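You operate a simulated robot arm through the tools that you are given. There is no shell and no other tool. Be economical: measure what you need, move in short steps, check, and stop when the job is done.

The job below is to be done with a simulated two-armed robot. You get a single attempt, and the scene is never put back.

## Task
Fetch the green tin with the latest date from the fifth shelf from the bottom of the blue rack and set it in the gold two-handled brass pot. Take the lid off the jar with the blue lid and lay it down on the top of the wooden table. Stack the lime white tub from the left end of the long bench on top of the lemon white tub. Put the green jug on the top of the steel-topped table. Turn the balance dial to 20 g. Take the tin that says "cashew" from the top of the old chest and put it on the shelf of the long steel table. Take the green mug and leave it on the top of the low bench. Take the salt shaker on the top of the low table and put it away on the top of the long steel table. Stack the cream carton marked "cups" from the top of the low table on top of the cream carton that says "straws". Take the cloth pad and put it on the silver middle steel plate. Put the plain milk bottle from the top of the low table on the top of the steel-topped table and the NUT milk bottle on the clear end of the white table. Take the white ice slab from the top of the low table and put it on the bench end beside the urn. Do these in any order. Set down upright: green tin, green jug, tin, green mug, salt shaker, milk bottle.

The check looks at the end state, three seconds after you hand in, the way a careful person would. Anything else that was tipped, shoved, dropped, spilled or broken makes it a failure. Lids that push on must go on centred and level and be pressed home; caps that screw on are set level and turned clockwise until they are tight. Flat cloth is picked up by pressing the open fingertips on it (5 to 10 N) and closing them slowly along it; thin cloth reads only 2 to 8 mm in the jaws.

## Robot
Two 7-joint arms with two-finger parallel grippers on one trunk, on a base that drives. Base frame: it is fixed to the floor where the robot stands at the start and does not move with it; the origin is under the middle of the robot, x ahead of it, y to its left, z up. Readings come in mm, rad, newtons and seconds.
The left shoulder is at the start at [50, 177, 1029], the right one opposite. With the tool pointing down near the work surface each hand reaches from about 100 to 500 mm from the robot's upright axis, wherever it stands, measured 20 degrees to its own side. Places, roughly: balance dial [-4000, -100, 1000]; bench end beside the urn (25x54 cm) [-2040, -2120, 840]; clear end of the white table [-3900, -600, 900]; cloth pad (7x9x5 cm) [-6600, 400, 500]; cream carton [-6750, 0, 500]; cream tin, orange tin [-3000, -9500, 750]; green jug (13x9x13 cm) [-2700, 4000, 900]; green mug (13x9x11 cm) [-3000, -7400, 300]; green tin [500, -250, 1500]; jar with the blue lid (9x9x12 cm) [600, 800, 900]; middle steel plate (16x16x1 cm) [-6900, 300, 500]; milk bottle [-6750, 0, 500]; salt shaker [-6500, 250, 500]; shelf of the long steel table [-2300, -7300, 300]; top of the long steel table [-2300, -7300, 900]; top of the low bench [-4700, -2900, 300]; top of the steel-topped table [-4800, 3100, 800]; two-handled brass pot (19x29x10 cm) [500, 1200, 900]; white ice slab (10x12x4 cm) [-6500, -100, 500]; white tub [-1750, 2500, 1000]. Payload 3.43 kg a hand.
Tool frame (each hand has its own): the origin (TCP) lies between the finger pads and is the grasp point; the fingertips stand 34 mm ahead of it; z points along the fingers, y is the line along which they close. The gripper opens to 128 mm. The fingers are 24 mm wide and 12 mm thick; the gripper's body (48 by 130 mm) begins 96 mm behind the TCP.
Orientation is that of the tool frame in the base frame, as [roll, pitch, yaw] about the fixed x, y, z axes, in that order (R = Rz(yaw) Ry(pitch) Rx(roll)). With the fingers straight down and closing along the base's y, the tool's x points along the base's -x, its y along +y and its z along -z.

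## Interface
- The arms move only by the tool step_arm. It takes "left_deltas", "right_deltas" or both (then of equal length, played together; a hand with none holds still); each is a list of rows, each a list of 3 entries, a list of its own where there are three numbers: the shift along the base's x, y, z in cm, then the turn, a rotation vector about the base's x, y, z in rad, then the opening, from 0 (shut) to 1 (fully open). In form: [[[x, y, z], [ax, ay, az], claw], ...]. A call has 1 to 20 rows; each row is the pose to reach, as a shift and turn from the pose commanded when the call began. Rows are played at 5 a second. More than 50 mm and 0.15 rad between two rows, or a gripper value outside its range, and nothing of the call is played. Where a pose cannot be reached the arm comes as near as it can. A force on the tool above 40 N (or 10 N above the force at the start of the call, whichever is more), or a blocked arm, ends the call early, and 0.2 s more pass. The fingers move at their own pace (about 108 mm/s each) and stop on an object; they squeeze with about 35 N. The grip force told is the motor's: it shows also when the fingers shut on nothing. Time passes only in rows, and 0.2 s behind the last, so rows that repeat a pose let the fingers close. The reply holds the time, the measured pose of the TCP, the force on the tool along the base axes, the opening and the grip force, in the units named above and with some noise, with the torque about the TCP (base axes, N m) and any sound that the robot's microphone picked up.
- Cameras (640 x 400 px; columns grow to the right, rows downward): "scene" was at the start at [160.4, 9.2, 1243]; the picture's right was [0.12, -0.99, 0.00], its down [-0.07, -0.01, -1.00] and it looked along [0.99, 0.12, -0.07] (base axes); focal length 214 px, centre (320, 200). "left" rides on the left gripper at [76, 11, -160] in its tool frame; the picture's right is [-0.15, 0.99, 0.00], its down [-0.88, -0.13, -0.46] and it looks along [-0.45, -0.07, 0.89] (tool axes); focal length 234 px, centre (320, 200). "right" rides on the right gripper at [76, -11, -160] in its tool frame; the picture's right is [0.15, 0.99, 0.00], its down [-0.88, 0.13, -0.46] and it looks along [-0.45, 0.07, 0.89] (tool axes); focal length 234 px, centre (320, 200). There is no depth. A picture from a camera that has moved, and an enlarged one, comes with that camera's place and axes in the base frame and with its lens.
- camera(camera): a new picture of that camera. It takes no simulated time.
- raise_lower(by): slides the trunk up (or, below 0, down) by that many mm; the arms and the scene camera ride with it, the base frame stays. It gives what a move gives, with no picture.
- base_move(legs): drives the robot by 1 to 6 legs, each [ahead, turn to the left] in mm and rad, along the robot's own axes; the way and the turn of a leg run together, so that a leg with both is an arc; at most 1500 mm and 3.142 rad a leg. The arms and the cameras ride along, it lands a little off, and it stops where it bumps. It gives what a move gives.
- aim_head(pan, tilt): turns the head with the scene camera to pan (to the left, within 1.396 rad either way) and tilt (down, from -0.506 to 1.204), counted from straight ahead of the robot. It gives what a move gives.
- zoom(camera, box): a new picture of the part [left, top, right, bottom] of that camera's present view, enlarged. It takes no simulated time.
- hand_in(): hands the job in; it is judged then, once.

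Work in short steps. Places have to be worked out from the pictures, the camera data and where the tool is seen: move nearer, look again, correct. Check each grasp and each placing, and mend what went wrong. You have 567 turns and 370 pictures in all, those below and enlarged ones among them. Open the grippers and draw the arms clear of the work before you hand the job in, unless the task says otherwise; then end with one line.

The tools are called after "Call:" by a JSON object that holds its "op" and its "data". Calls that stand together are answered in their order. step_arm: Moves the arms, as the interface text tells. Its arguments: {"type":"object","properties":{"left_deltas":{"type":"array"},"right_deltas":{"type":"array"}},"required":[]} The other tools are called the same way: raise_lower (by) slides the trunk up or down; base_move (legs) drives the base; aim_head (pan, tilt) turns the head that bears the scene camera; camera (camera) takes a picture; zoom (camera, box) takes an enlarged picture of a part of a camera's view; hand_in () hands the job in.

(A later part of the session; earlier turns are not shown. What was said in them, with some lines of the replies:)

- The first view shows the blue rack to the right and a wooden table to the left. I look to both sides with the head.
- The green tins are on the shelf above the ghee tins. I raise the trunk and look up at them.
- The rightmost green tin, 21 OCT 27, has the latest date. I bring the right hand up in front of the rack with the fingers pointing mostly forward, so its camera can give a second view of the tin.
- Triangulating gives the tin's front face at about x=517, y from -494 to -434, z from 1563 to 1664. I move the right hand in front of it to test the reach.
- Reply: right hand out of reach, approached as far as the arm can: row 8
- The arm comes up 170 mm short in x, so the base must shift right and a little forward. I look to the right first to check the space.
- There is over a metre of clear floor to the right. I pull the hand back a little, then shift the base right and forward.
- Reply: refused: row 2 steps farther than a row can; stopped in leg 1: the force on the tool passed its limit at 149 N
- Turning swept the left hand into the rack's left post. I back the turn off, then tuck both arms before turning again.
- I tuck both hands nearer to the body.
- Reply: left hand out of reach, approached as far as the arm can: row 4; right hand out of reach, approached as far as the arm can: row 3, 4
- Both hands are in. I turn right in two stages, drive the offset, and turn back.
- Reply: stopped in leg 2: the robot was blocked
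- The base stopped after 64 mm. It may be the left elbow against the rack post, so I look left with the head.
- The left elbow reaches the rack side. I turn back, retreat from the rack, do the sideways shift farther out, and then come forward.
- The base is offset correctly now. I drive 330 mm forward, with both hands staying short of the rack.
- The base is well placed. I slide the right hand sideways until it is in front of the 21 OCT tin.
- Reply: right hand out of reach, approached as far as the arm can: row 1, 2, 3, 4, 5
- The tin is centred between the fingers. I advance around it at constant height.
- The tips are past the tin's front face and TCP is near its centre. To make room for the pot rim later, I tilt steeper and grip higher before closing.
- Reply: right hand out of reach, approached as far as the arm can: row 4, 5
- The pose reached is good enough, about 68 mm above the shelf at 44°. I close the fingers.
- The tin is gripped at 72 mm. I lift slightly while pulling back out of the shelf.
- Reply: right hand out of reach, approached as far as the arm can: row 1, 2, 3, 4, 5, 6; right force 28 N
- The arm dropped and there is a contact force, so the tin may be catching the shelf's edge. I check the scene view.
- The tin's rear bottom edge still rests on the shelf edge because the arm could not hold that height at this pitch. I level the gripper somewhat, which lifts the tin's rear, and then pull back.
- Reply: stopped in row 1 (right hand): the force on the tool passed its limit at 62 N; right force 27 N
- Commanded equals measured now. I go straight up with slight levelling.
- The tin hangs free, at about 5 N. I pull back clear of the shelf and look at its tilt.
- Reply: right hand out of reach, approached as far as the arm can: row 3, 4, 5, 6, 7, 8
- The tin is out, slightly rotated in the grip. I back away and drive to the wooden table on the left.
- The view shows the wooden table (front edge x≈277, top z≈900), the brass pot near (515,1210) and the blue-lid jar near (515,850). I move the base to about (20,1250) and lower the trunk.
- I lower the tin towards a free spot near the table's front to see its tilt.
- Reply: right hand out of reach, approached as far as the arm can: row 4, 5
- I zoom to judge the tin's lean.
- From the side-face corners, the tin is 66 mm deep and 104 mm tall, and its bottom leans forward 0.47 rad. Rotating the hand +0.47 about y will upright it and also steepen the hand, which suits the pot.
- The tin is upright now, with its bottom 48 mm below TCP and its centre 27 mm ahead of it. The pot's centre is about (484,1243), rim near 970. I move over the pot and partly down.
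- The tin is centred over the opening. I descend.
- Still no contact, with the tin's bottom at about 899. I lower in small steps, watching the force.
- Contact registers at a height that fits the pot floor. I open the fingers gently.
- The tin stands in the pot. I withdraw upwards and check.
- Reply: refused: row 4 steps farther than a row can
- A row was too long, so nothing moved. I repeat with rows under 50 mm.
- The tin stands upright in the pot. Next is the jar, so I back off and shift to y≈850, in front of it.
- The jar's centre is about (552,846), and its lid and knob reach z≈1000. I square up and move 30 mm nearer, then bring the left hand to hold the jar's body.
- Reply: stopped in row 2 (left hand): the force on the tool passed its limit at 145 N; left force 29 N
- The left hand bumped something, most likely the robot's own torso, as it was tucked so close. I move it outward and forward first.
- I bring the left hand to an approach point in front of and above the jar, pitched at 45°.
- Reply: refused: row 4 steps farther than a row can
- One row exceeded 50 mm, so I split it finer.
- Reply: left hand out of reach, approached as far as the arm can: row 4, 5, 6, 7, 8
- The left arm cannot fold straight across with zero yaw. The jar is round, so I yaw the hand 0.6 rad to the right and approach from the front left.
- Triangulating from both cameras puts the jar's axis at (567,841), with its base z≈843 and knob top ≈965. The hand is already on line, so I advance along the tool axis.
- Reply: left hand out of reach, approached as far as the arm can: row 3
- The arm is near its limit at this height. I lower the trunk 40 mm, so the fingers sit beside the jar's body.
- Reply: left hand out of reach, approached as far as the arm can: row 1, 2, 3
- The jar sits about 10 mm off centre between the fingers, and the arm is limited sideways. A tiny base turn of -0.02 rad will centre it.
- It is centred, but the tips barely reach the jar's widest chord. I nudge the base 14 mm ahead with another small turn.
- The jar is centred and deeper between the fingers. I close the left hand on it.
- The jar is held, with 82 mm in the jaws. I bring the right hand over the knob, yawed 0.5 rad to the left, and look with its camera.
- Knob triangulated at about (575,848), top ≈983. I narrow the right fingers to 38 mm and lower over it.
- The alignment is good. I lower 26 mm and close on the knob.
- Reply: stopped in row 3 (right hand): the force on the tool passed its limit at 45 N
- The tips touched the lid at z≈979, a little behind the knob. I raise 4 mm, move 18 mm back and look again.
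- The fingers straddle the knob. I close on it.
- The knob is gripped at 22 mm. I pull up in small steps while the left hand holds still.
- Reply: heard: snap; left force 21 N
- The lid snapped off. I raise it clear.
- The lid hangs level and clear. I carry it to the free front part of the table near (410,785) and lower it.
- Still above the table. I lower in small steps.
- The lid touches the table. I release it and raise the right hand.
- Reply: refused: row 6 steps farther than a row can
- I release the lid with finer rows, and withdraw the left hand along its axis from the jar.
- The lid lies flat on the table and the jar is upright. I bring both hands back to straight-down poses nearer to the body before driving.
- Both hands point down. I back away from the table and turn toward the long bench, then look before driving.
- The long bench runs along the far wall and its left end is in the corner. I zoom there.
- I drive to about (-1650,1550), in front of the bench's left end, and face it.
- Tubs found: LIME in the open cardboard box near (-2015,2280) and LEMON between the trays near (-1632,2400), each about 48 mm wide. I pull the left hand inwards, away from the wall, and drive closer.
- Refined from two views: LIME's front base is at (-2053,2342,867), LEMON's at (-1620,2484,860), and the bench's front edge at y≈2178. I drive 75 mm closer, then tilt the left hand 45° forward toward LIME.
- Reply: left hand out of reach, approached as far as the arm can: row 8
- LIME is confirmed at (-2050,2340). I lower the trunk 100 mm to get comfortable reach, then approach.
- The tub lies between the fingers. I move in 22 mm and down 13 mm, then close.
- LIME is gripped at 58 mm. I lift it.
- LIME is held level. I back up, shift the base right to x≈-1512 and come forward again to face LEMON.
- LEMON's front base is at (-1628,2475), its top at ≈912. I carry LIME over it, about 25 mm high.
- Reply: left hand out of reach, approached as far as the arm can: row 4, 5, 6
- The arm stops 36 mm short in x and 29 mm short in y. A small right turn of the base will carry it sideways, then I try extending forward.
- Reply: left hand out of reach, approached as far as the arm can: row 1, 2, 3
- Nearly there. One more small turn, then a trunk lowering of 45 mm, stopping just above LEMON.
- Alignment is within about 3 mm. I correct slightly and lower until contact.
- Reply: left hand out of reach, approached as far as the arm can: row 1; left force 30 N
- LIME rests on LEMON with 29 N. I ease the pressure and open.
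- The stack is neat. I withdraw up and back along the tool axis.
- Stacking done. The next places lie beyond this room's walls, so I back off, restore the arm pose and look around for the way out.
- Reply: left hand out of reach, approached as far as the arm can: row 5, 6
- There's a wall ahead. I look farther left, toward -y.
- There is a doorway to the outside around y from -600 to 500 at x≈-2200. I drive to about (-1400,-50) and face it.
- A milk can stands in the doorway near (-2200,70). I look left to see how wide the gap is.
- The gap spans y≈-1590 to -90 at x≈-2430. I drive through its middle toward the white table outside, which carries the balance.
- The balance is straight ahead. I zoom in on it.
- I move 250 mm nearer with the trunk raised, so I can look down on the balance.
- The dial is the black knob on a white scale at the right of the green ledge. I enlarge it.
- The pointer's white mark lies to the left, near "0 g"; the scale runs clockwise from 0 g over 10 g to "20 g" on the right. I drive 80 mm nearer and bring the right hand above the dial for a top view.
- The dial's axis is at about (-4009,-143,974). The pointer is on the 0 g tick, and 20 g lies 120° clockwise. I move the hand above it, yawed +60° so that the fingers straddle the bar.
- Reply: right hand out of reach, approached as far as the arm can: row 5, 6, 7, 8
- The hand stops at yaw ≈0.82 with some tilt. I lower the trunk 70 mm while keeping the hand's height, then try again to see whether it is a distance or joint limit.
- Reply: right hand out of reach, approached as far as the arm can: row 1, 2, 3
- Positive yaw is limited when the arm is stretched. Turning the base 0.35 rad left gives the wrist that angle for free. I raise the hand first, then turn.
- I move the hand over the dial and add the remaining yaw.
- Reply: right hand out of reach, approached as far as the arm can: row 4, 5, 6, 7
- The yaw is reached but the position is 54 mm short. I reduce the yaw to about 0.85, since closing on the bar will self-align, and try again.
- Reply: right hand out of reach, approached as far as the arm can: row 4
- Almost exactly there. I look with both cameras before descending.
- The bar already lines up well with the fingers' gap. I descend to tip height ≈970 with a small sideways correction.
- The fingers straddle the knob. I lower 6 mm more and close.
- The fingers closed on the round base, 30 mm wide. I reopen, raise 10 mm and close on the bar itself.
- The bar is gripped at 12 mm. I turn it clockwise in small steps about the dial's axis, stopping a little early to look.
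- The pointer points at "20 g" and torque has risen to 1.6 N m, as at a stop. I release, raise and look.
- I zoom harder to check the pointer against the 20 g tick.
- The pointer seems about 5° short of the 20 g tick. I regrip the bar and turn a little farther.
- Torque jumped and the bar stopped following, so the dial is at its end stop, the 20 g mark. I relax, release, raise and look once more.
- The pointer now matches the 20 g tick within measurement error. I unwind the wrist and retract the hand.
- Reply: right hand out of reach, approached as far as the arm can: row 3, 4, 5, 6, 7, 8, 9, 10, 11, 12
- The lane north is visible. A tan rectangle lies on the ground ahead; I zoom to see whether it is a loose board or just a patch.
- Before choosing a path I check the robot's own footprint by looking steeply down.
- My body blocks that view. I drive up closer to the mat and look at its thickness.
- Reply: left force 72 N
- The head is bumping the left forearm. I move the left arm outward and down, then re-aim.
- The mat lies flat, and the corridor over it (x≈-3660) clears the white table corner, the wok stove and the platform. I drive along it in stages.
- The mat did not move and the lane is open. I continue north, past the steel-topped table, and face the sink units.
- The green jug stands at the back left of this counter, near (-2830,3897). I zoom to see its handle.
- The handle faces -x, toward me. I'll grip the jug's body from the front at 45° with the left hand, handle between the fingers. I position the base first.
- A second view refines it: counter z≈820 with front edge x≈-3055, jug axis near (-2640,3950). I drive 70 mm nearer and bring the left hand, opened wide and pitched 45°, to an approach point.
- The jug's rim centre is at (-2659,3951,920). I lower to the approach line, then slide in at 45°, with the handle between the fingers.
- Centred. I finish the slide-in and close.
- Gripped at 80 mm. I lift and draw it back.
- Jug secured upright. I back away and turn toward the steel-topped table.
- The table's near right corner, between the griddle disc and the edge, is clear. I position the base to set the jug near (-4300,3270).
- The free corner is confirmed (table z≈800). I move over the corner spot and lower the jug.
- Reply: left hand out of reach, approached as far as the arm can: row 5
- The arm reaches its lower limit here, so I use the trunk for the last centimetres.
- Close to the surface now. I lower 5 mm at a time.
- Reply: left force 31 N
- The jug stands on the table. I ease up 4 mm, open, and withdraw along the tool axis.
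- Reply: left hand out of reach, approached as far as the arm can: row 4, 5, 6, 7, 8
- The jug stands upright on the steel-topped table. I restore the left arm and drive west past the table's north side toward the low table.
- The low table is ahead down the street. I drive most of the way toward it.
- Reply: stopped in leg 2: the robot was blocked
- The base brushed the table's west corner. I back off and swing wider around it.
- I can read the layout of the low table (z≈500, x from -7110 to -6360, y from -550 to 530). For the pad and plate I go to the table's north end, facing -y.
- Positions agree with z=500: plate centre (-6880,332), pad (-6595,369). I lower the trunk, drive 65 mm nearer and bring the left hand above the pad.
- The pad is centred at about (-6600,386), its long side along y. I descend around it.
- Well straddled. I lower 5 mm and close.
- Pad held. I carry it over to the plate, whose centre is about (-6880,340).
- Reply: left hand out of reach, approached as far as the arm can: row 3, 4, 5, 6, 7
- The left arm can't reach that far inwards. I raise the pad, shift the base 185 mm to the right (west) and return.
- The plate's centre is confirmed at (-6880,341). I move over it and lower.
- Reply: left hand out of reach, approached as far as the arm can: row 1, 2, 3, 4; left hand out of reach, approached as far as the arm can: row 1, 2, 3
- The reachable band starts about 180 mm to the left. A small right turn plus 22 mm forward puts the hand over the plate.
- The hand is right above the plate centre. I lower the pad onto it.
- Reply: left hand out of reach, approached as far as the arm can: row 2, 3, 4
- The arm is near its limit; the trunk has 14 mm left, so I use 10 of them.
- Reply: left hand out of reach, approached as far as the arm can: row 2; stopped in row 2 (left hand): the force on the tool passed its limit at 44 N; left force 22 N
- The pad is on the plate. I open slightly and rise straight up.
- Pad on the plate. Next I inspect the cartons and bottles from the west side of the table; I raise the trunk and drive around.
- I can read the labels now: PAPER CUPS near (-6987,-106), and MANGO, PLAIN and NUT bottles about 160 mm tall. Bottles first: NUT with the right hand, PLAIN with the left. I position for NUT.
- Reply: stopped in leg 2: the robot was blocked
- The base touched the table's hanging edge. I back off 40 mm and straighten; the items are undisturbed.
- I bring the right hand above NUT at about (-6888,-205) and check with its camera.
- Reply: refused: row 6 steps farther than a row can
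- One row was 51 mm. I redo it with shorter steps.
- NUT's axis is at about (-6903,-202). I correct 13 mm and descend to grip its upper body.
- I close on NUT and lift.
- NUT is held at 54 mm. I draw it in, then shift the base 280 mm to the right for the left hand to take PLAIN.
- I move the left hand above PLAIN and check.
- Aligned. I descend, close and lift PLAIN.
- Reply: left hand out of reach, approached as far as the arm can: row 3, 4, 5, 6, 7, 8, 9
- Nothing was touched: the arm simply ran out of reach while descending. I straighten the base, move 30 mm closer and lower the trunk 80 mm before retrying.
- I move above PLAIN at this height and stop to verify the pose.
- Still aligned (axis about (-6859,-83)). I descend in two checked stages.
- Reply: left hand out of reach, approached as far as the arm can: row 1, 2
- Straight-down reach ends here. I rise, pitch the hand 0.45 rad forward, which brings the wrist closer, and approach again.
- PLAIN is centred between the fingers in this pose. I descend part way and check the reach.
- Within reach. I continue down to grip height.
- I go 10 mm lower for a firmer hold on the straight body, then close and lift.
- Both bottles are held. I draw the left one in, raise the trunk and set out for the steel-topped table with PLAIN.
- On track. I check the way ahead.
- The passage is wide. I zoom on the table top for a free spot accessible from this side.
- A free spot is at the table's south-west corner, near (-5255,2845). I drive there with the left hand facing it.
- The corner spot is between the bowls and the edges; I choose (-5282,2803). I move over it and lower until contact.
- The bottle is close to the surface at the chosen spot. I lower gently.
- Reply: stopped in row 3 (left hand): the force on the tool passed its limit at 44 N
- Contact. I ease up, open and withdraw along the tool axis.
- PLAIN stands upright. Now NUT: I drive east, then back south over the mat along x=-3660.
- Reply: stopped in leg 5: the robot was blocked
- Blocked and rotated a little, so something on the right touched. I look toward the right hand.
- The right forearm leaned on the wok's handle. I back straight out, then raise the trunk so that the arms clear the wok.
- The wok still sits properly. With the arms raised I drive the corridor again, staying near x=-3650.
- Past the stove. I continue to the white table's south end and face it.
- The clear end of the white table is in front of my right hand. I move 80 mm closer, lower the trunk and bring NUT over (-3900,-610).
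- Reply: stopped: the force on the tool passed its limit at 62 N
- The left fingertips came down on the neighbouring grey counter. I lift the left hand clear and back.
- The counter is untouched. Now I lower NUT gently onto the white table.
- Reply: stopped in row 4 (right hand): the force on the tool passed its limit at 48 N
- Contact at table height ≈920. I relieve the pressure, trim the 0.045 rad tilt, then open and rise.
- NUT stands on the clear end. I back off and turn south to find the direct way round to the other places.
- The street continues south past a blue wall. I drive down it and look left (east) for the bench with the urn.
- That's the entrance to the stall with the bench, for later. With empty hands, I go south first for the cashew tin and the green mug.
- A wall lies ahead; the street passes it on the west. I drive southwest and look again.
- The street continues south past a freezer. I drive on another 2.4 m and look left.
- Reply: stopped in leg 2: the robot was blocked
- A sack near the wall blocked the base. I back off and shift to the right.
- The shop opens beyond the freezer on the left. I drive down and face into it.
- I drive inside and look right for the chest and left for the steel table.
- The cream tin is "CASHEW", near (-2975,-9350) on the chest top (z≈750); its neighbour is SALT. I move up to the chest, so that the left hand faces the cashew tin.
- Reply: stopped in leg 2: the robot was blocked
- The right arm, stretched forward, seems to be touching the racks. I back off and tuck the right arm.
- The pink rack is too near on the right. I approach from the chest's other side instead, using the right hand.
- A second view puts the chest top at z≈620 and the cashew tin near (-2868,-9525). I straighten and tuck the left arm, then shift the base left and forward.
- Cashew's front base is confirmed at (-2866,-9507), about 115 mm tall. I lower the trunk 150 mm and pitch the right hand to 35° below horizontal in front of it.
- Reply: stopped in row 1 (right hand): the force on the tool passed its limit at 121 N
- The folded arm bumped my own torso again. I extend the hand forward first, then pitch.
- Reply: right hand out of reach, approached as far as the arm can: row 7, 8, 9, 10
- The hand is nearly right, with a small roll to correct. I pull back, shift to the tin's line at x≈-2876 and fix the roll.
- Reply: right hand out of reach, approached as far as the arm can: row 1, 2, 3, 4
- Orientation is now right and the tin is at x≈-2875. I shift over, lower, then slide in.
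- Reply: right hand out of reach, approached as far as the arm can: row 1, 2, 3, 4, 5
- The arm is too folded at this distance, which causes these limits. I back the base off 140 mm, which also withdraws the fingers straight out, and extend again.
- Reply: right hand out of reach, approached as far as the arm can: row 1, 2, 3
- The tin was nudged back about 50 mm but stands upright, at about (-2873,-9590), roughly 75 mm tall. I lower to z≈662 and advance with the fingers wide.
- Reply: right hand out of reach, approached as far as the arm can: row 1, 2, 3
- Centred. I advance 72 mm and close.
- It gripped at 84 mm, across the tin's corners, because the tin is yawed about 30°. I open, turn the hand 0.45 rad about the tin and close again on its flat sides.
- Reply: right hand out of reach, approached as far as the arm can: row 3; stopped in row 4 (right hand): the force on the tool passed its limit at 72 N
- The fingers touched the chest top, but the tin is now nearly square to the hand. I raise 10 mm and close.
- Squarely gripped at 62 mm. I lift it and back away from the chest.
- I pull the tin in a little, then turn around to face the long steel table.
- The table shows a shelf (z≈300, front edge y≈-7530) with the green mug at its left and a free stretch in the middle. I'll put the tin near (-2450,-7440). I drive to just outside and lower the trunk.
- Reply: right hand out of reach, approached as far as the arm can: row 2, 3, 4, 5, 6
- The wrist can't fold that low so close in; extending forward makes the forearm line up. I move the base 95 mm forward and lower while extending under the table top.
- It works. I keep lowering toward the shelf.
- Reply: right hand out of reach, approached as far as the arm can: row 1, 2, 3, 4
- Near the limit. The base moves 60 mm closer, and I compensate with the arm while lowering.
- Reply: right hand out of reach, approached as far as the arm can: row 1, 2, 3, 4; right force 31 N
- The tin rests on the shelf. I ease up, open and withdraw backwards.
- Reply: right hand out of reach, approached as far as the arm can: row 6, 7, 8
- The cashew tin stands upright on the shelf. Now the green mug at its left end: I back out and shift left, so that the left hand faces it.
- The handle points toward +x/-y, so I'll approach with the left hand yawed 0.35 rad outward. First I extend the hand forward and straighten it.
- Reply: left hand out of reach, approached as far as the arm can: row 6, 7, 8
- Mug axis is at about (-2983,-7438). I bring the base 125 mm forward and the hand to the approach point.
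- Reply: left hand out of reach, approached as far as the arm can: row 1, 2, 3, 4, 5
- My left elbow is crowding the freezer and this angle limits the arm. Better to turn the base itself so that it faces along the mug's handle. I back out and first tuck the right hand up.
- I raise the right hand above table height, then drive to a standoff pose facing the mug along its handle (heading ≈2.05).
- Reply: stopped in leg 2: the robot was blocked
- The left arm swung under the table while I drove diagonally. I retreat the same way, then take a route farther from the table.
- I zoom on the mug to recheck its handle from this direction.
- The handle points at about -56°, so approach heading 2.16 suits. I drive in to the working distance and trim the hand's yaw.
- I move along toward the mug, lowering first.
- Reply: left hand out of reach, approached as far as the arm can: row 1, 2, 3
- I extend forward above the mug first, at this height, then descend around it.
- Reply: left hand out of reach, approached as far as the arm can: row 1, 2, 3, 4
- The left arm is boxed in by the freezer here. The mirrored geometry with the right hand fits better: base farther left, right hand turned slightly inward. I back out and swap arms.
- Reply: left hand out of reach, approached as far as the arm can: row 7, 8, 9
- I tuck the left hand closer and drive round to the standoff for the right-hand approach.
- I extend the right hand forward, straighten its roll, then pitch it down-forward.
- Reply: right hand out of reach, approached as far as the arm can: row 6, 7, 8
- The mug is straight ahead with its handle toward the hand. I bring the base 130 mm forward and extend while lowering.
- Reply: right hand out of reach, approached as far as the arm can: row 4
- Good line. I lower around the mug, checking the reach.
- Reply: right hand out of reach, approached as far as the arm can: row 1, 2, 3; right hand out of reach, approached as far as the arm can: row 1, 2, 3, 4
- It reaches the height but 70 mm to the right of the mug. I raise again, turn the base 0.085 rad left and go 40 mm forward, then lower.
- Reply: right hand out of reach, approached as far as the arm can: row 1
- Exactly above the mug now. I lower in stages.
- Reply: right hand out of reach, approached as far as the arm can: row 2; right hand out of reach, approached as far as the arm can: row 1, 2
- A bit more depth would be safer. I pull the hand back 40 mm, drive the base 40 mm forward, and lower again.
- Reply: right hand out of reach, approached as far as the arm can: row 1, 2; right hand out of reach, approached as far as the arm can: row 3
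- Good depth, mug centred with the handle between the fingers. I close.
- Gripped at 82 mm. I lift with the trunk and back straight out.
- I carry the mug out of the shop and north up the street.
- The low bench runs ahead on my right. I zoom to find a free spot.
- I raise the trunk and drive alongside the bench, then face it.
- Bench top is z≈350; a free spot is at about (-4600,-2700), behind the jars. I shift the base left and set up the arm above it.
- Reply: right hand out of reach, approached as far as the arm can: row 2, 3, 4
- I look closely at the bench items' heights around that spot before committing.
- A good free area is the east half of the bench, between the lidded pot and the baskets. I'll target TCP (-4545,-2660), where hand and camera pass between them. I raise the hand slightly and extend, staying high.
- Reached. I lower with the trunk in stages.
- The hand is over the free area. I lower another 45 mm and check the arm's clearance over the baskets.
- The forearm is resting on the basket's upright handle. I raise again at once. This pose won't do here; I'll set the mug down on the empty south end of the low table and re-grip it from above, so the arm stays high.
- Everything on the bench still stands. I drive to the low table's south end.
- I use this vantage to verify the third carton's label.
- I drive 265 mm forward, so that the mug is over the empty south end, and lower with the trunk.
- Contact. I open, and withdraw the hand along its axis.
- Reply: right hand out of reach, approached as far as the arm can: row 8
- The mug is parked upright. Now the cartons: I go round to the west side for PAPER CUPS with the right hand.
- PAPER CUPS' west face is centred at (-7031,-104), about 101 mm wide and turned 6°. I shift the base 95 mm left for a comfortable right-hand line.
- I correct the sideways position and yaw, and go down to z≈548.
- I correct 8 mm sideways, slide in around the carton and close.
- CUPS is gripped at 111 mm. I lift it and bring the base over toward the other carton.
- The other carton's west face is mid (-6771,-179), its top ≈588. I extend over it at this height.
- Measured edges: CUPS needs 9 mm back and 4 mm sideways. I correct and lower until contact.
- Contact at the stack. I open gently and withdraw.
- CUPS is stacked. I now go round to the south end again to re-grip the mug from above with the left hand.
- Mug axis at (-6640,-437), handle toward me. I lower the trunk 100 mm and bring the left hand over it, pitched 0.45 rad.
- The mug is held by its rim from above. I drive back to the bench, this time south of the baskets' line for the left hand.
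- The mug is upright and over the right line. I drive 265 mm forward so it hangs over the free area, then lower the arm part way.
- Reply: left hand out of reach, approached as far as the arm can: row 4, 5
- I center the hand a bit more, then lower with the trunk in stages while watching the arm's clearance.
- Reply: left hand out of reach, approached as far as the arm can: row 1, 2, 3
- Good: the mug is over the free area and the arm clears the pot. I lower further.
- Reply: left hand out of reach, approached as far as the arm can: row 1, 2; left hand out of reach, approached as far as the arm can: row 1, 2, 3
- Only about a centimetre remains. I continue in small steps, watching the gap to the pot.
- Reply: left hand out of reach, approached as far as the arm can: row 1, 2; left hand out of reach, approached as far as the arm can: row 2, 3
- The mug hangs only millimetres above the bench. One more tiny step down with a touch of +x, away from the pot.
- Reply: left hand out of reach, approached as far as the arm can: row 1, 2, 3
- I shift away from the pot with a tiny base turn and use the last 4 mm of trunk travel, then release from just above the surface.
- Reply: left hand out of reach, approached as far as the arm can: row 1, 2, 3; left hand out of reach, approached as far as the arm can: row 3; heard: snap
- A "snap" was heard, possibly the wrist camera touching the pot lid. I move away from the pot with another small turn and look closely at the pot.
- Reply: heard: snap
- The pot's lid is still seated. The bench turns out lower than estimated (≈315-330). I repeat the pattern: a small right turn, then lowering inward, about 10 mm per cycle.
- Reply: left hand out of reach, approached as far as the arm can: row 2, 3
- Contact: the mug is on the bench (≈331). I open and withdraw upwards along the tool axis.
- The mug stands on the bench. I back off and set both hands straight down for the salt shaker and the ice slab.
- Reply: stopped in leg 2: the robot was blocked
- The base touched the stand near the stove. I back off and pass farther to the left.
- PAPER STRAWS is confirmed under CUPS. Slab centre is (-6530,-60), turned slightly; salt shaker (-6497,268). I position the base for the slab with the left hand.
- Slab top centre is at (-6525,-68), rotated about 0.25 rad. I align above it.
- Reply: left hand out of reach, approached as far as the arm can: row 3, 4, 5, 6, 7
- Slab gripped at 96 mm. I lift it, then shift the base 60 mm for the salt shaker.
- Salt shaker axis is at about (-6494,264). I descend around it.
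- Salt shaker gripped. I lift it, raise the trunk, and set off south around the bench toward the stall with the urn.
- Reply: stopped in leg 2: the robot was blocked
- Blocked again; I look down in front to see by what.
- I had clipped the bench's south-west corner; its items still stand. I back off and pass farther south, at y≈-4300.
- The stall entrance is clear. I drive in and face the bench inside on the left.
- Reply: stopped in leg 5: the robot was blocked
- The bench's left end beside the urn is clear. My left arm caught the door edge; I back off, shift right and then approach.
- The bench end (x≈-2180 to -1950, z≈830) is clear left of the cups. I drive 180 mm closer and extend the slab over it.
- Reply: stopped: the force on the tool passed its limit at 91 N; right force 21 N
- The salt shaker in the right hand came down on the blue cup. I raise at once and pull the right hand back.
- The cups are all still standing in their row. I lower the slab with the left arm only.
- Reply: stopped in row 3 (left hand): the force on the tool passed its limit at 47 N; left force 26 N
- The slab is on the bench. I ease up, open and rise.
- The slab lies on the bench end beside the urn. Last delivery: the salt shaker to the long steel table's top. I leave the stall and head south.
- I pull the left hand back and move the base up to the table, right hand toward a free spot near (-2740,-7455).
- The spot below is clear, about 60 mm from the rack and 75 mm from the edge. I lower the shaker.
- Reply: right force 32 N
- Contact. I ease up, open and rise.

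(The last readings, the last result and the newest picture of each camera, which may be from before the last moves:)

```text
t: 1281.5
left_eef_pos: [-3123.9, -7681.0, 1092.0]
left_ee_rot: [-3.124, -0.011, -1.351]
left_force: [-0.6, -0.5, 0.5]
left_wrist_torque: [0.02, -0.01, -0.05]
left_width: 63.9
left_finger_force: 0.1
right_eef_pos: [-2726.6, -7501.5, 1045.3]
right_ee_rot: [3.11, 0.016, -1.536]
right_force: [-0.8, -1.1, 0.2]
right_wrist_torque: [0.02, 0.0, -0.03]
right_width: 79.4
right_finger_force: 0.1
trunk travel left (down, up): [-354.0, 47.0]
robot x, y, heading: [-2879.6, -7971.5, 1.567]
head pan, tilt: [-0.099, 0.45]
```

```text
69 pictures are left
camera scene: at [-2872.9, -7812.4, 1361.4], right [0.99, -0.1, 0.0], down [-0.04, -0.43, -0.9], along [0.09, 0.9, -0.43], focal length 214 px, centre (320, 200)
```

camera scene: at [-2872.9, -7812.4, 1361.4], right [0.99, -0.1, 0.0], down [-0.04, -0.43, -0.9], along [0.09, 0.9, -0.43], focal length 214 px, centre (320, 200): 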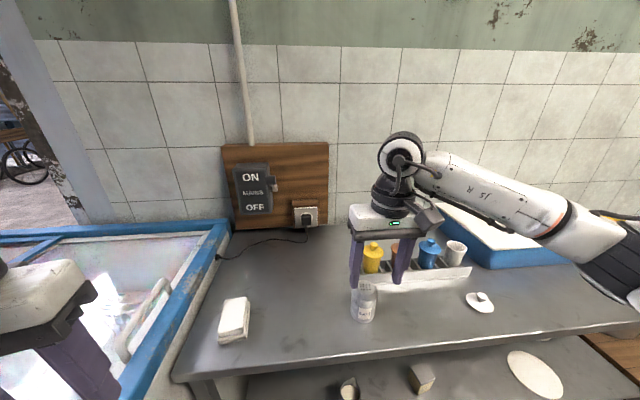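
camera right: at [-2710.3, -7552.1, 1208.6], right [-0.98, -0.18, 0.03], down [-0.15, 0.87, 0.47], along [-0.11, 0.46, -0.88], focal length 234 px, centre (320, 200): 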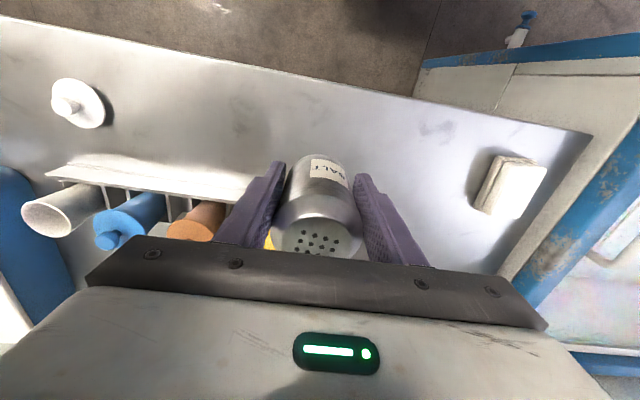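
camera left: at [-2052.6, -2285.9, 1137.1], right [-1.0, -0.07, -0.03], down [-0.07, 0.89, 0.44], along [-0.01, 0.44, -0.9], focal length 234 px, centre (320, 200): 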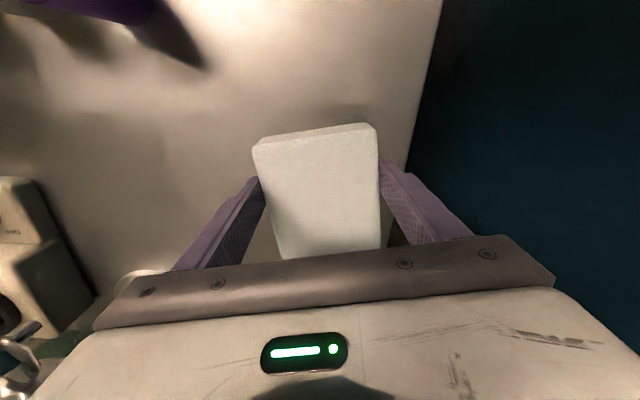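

All deliveries are made. I want to recheck the mug, since the base touched that bench later. I back out and drive north to look.

Call:
{"op": "base_move", "data": {"legs": [[-350, 0], [0, 1.571], [1500, 0], [1000, 0], [0, -1.571]]}}

Call:
{"op": "base_move", "data": {"legs": [[1500, 0], [1500, 0], [1000, 0]]}}

Call:
{"op": "aim_head", "data": {"pan": -0.5, "tilt": 0.35}}

Call:
{"op": "camera", "data": {"camera": "scene"}}

```text
t: 1303.1
left_eef_pos: [-5601.8, -7963.7, 1092.1]
left_ee_rot: [-3.123, -0.012, -1.385]
left_force: [0.2, -0.1, 0.0]
left_wrist_torque: [0.0, 0.01, 0.0]
left_width: 64.2
left_finger_force: 0.0
right_eef_pos: [-5198.5, -7796.1, 1044.1]
right_ee_rot: [3.111, 0.016, -1.568]
right_force: [0.2, 0.3, 0.3]
right_wrist_torque: [0.03, 0.01, 0.01]
right_width: 79.6
right_finger_force: 0.2
trunk travel left (down, up): [-354.0, 47.0]
robot x, y, heading: [-5367.3, -8261.5, 1.537]
head pan, tilt: [-0.099, 0.45]
```

```text
t: 1322.8
left_eef_pos: [-5416.2, -3875.3, 1091.6]
left_ee_rot: [-3.123, -0.012, -1.428]
left_force: [-0.5, -0.7, 0.4]
left_wrist_torque: [0.01, -0.01, 0.03]
left_width: 64.0
left_finger_force: 0.1
right_eef_pos: [-5004.8, -3725.6, 1044.4]
right_ee_rot: [3.109, 0.016, -1.609]
right_force: [0.3, -0.2, -0.6]
right_wrist_torque: [0.01, -0.02, 0.0]
right_width: 79.5
right_finger_force: 0.1
trunk travel left (down, up): [-354.0, 47.0]
robot x, y, heading: [-5193.2, -4185.4, 1.498]
head pan, tilt: [-0.099, 0.45]
```

```text
t: 1323.6
left_eef_pos: [-5415.2, -3873.9, 1091.2]
left_ee_rot: [-3.122, -0.014, -1.427]
left_force: [-0.8, -0.2, -0.1]
left_wrist_torque: [-0.02, 0.02, 0.05]
left_width: 64.1
left_finger_force: 0.0
right_eef_pos: [-5005.7, -3724.9, 1043.8]
right_ee_rot: [3.11, 0.015, -1.61]
right_force: [0.7, -0.1, -0.4]
right_wrist_torque: [-0.03, -0.01, 0.02]
right_width: 79.0
right_finger_force: 0.0
trunk travel left (down, up): [-354.0, 47.0]
robot x, y, heading: [-5193.7, -4185.7, 1.495]
head pan, tilt: [-0.499, 0.351]
```

```text
68 pictures are left
camera scene: at [-5139.6, -4036.5, 1370.5], right [0.84, -0.54, 0.0], down [-0.19, -0.29, -0.94], along [0.51, 0.79, -0.34], focal length 214 px, centre (320, 200)
```

scene: 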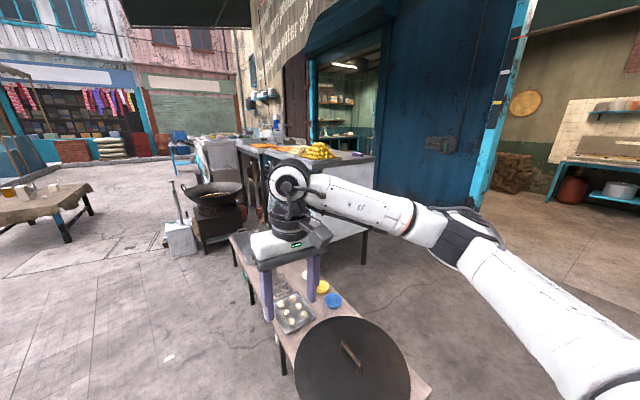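

The arm hides the mug from here; I move alongside the bench and look right.

Call:
{"op": "base_move", "data": {"legs": [[0, 0.25], [1350, 0]]}}

Call:
{"op": "aim_head", "data": {"pan": -1.35, "tilt": 0.45}}

Call:
{"op": "camera", "data": {"camera": "scene"}}

```text
t: 1331.3
left_eef_pos: [-5717.7, -2601.3, 1091.4]
left_ee_rot: [-3.123, -0.012, -1.18]
left_force: [-0.6, 0.1, -0.6]
left_wrist_torque: [-0.01, 0.0, 0.0]
left_width: 64.2
left_finger_force: 0.2
right_eef_pos: [-5357.1, -2355.5, 1044.8]
right_ee_rot: [3.108, 0.016, -1.361]
right_force: [-0.2, -0.7, -0.4]
right_wrist_torque: [-0.01, 0.0, -0.01]
right_width: 79.4
right_finger_force: 0.0
trunk travel left (down, up): [-354.0, 47.0]
robot x, y, heading: [-5427.7, -2845.6, 1.739]
head pan, tilt: [-0.499, 0.351]
```

```text
t: 1332.4
left_eef_pos: [-5717.1, -2602.0, 1091.3]
left_ee_rot: [-3.122, -0.011, -1.179]
left_force: [1.1, 0.2, 0.3]
left_wrist_torque: [-0.02, 0.0, 0.01]
left_width: 64.1
left_finger_force: 0.0
right_eef_pos: [-5356.3, -2356.3, 1044.4]
right_ee_rot: [3.11, 0.017, -1.362]
right_force: [0.2, 0.6, 0.2]
right_wrist_torque: [0.01, 0.01, -0.01]
right_width: 78.9
right_finger_force: 0.1
trunk travel left (down, up): [-354.0, 47.0]
robot x, y, heading: [-5426.8, -2848.9, 1.746]
head pan, tilt: [-1.349, 0.45]
```

```text
67 pictures are left
camera scene: at [-5355.6, -2744.1, 1361.3], right [0.38, -0.92, 0.0], down [-0.4, -0.17, -0.9], along [0.83, 0.35, -0.44], focal length 214 px, centre (320, 200)
```

scene: 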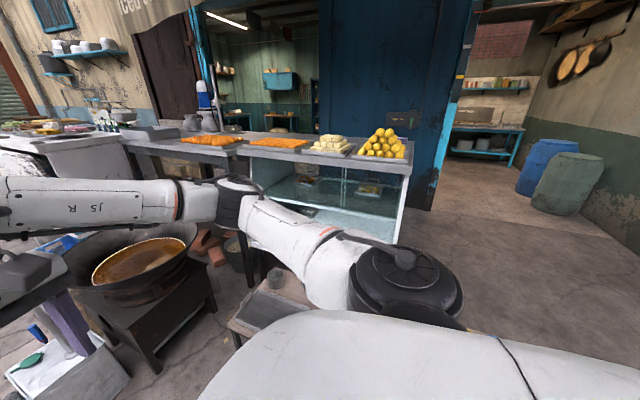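

Call:
{"op": "base_move", "data": {"legs": [[0, -1.75]]}}

Call:
{"op": "aim_head", "data": {"pan": 0.0, "tilt": 0.5}}

Call:
{"op": "zoom", "data": {"camera": "scene", "box": [100, 150, 500, 400]}}

```text
t: 1337.0
left_eef_pos: [-5141.2, -2599.8, 1091.4]
left_ee_rot: [-3.121, -0.013, -2.907]
left_force: [-0.2, -0.6, 1.0]
left_wrist_torque: [0.02, 0.0, -0.01]
left_width: 63.7
left_finger_force: 0.2
right_eef_pos: [-4954.6, -2993.0, 1044.8]
right_ee_rot: [3.11, 0.016, -3.088]
right_force: [0.2, -0.8, -0.6]
right_wrist_torque: [-0.03, 0.03, 0.0]
right_width: 79.5
right_finger_force: 0.0
trunk travel left (down, up): [-354.0, 47.0]
robot x, y, heading: [-5429.7, -2849.4, 0.022]
head pan, tilt: [-1.349, 0.45]
```

```text
t: 1338.5
left_eef_pos: [-5141.0, -2599.1, 1090.5]
left_ee_rot: [-3.123, -0.012, -2.904]
left_force: [-0.6, 0.0, -0.7]
left_wrist_torque: [0.01, 0.0, -0.04]
left_width: 64.0
left_finger_force: 0.1
right_eef_pos: [-4954.3, -2992.7, 1044.2]
right_ee_rot: [3.11, 0.016, -3.087]
right_force: [0.7, -0.6, -0.4]
right_wrist_torque: [-0.02, 0.0, -0.02]
right_width: 79.3
right_finger_force: 0.1
trunk travel left (down, up): [-354.0, 47.0]
robot x, y, heading: [-5428.6, -2845.3, 0.014]
head pan, tilt: [0.0, 0.499]
```

```text
1.60 times, centred on (300, 275) of scene
camera zoom: at [-5267.4, -2845.7, 1356.9], right [0.02, -1.0, 0.0], down [-0.48, -0.01, -0.88], along [0.88, 0.01, -0.48], focal length 343 px, centre (352, 80)
```

zoom: 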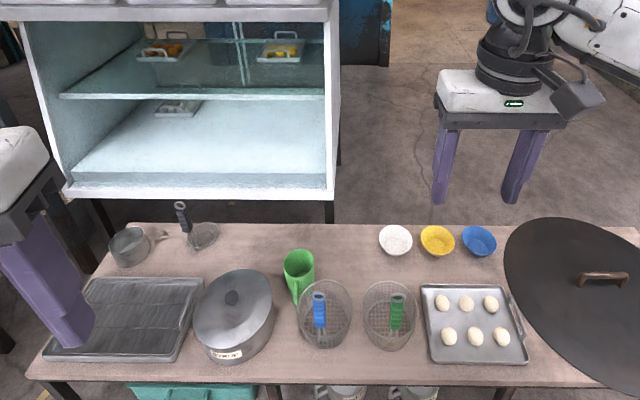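

The mug stands upright and the bench items are in order. I back clear, open both grippers and finish.

Call:
{"op": "base_move", "data": {"legs": [[-300, 0]]}}

Call:
{"op": "step_arm", "data": {"left_deltas": [[[0, 0, 0], [0, 0, 0], 1], [[0, 0, 0], [0, 0, 0], 1]], "right_deltas": [[[0, 0, 0], [0, 0, 0], 1], [[0, 0, 0], [0, 0, 0], 1]]}}

Call:
{"op": "hand_in", "data": {}}

```text
t: 1340.6
left_eef_pos: [-5449.8, -2601.9, 1091.2]
left_ee_rot: [-3.122, -0.013, -2.893]
left_force: [0.2, 0.7, 0.0]
left_wrist_torque: [0.06, -0.03, -0.02]
left_width: 64.0
left_finger_force: 0.0
right_eef_pos: [-5258.1, -2995.1, 1044.0]
right_ee_rot: [3.109, 0.014, -3.075]
right_force: [-0.9, 0.4, -0.7]
right_wrist_torque: [-0.01, -0.05, -0.02]
right_width: 79.5
right_finger_force: 0.0
trunk travel left (down, up): [-354.0, 47.0]
robot x, y, heading: [-5732.1, -2855.9, 0.025]
head pan, tilt: [0.0, 0.499]
```

```text
t: 1341.2
left_eef_pos: [-5448.8, -2602.7, 1091.1]
left_ee_rot: [-3.121, -0.012, -2.894]
left_force: [0.6, -0.5, 0.3]
left_wrist_torque: [0.0, -0.01, -0.01]
left_width: 127.9
left_finger_force: 0.0
right_eef_pos: [-5256.5, -2993.4, 1045.5]
right_ee_rot: [3.11, 0.014, -3.075]
right_force: [0.8, 1.1, 0.1]
right_wrist_torque: [0.04, 0.02, 0.0]
right_width: 127.6
right_finger_force: 0.1
trunk travel left (down, up): [-354.0, 47.0]
robot x, y, heading: [-5733.8, -2853.4, 0.03]
head pan, tilt: [0.0, 0.499]
```

```text
The job is handed in.
```

All the items were delivered and looked in place when I last saw each, and the job is handed in; on the way I bumped the rack post, wok handle, steel table, low table and low bench, came down once on the stall's blue cup and a counter, and heard two unexplained snaps near the syrup pot, but saw nothing knocked over.
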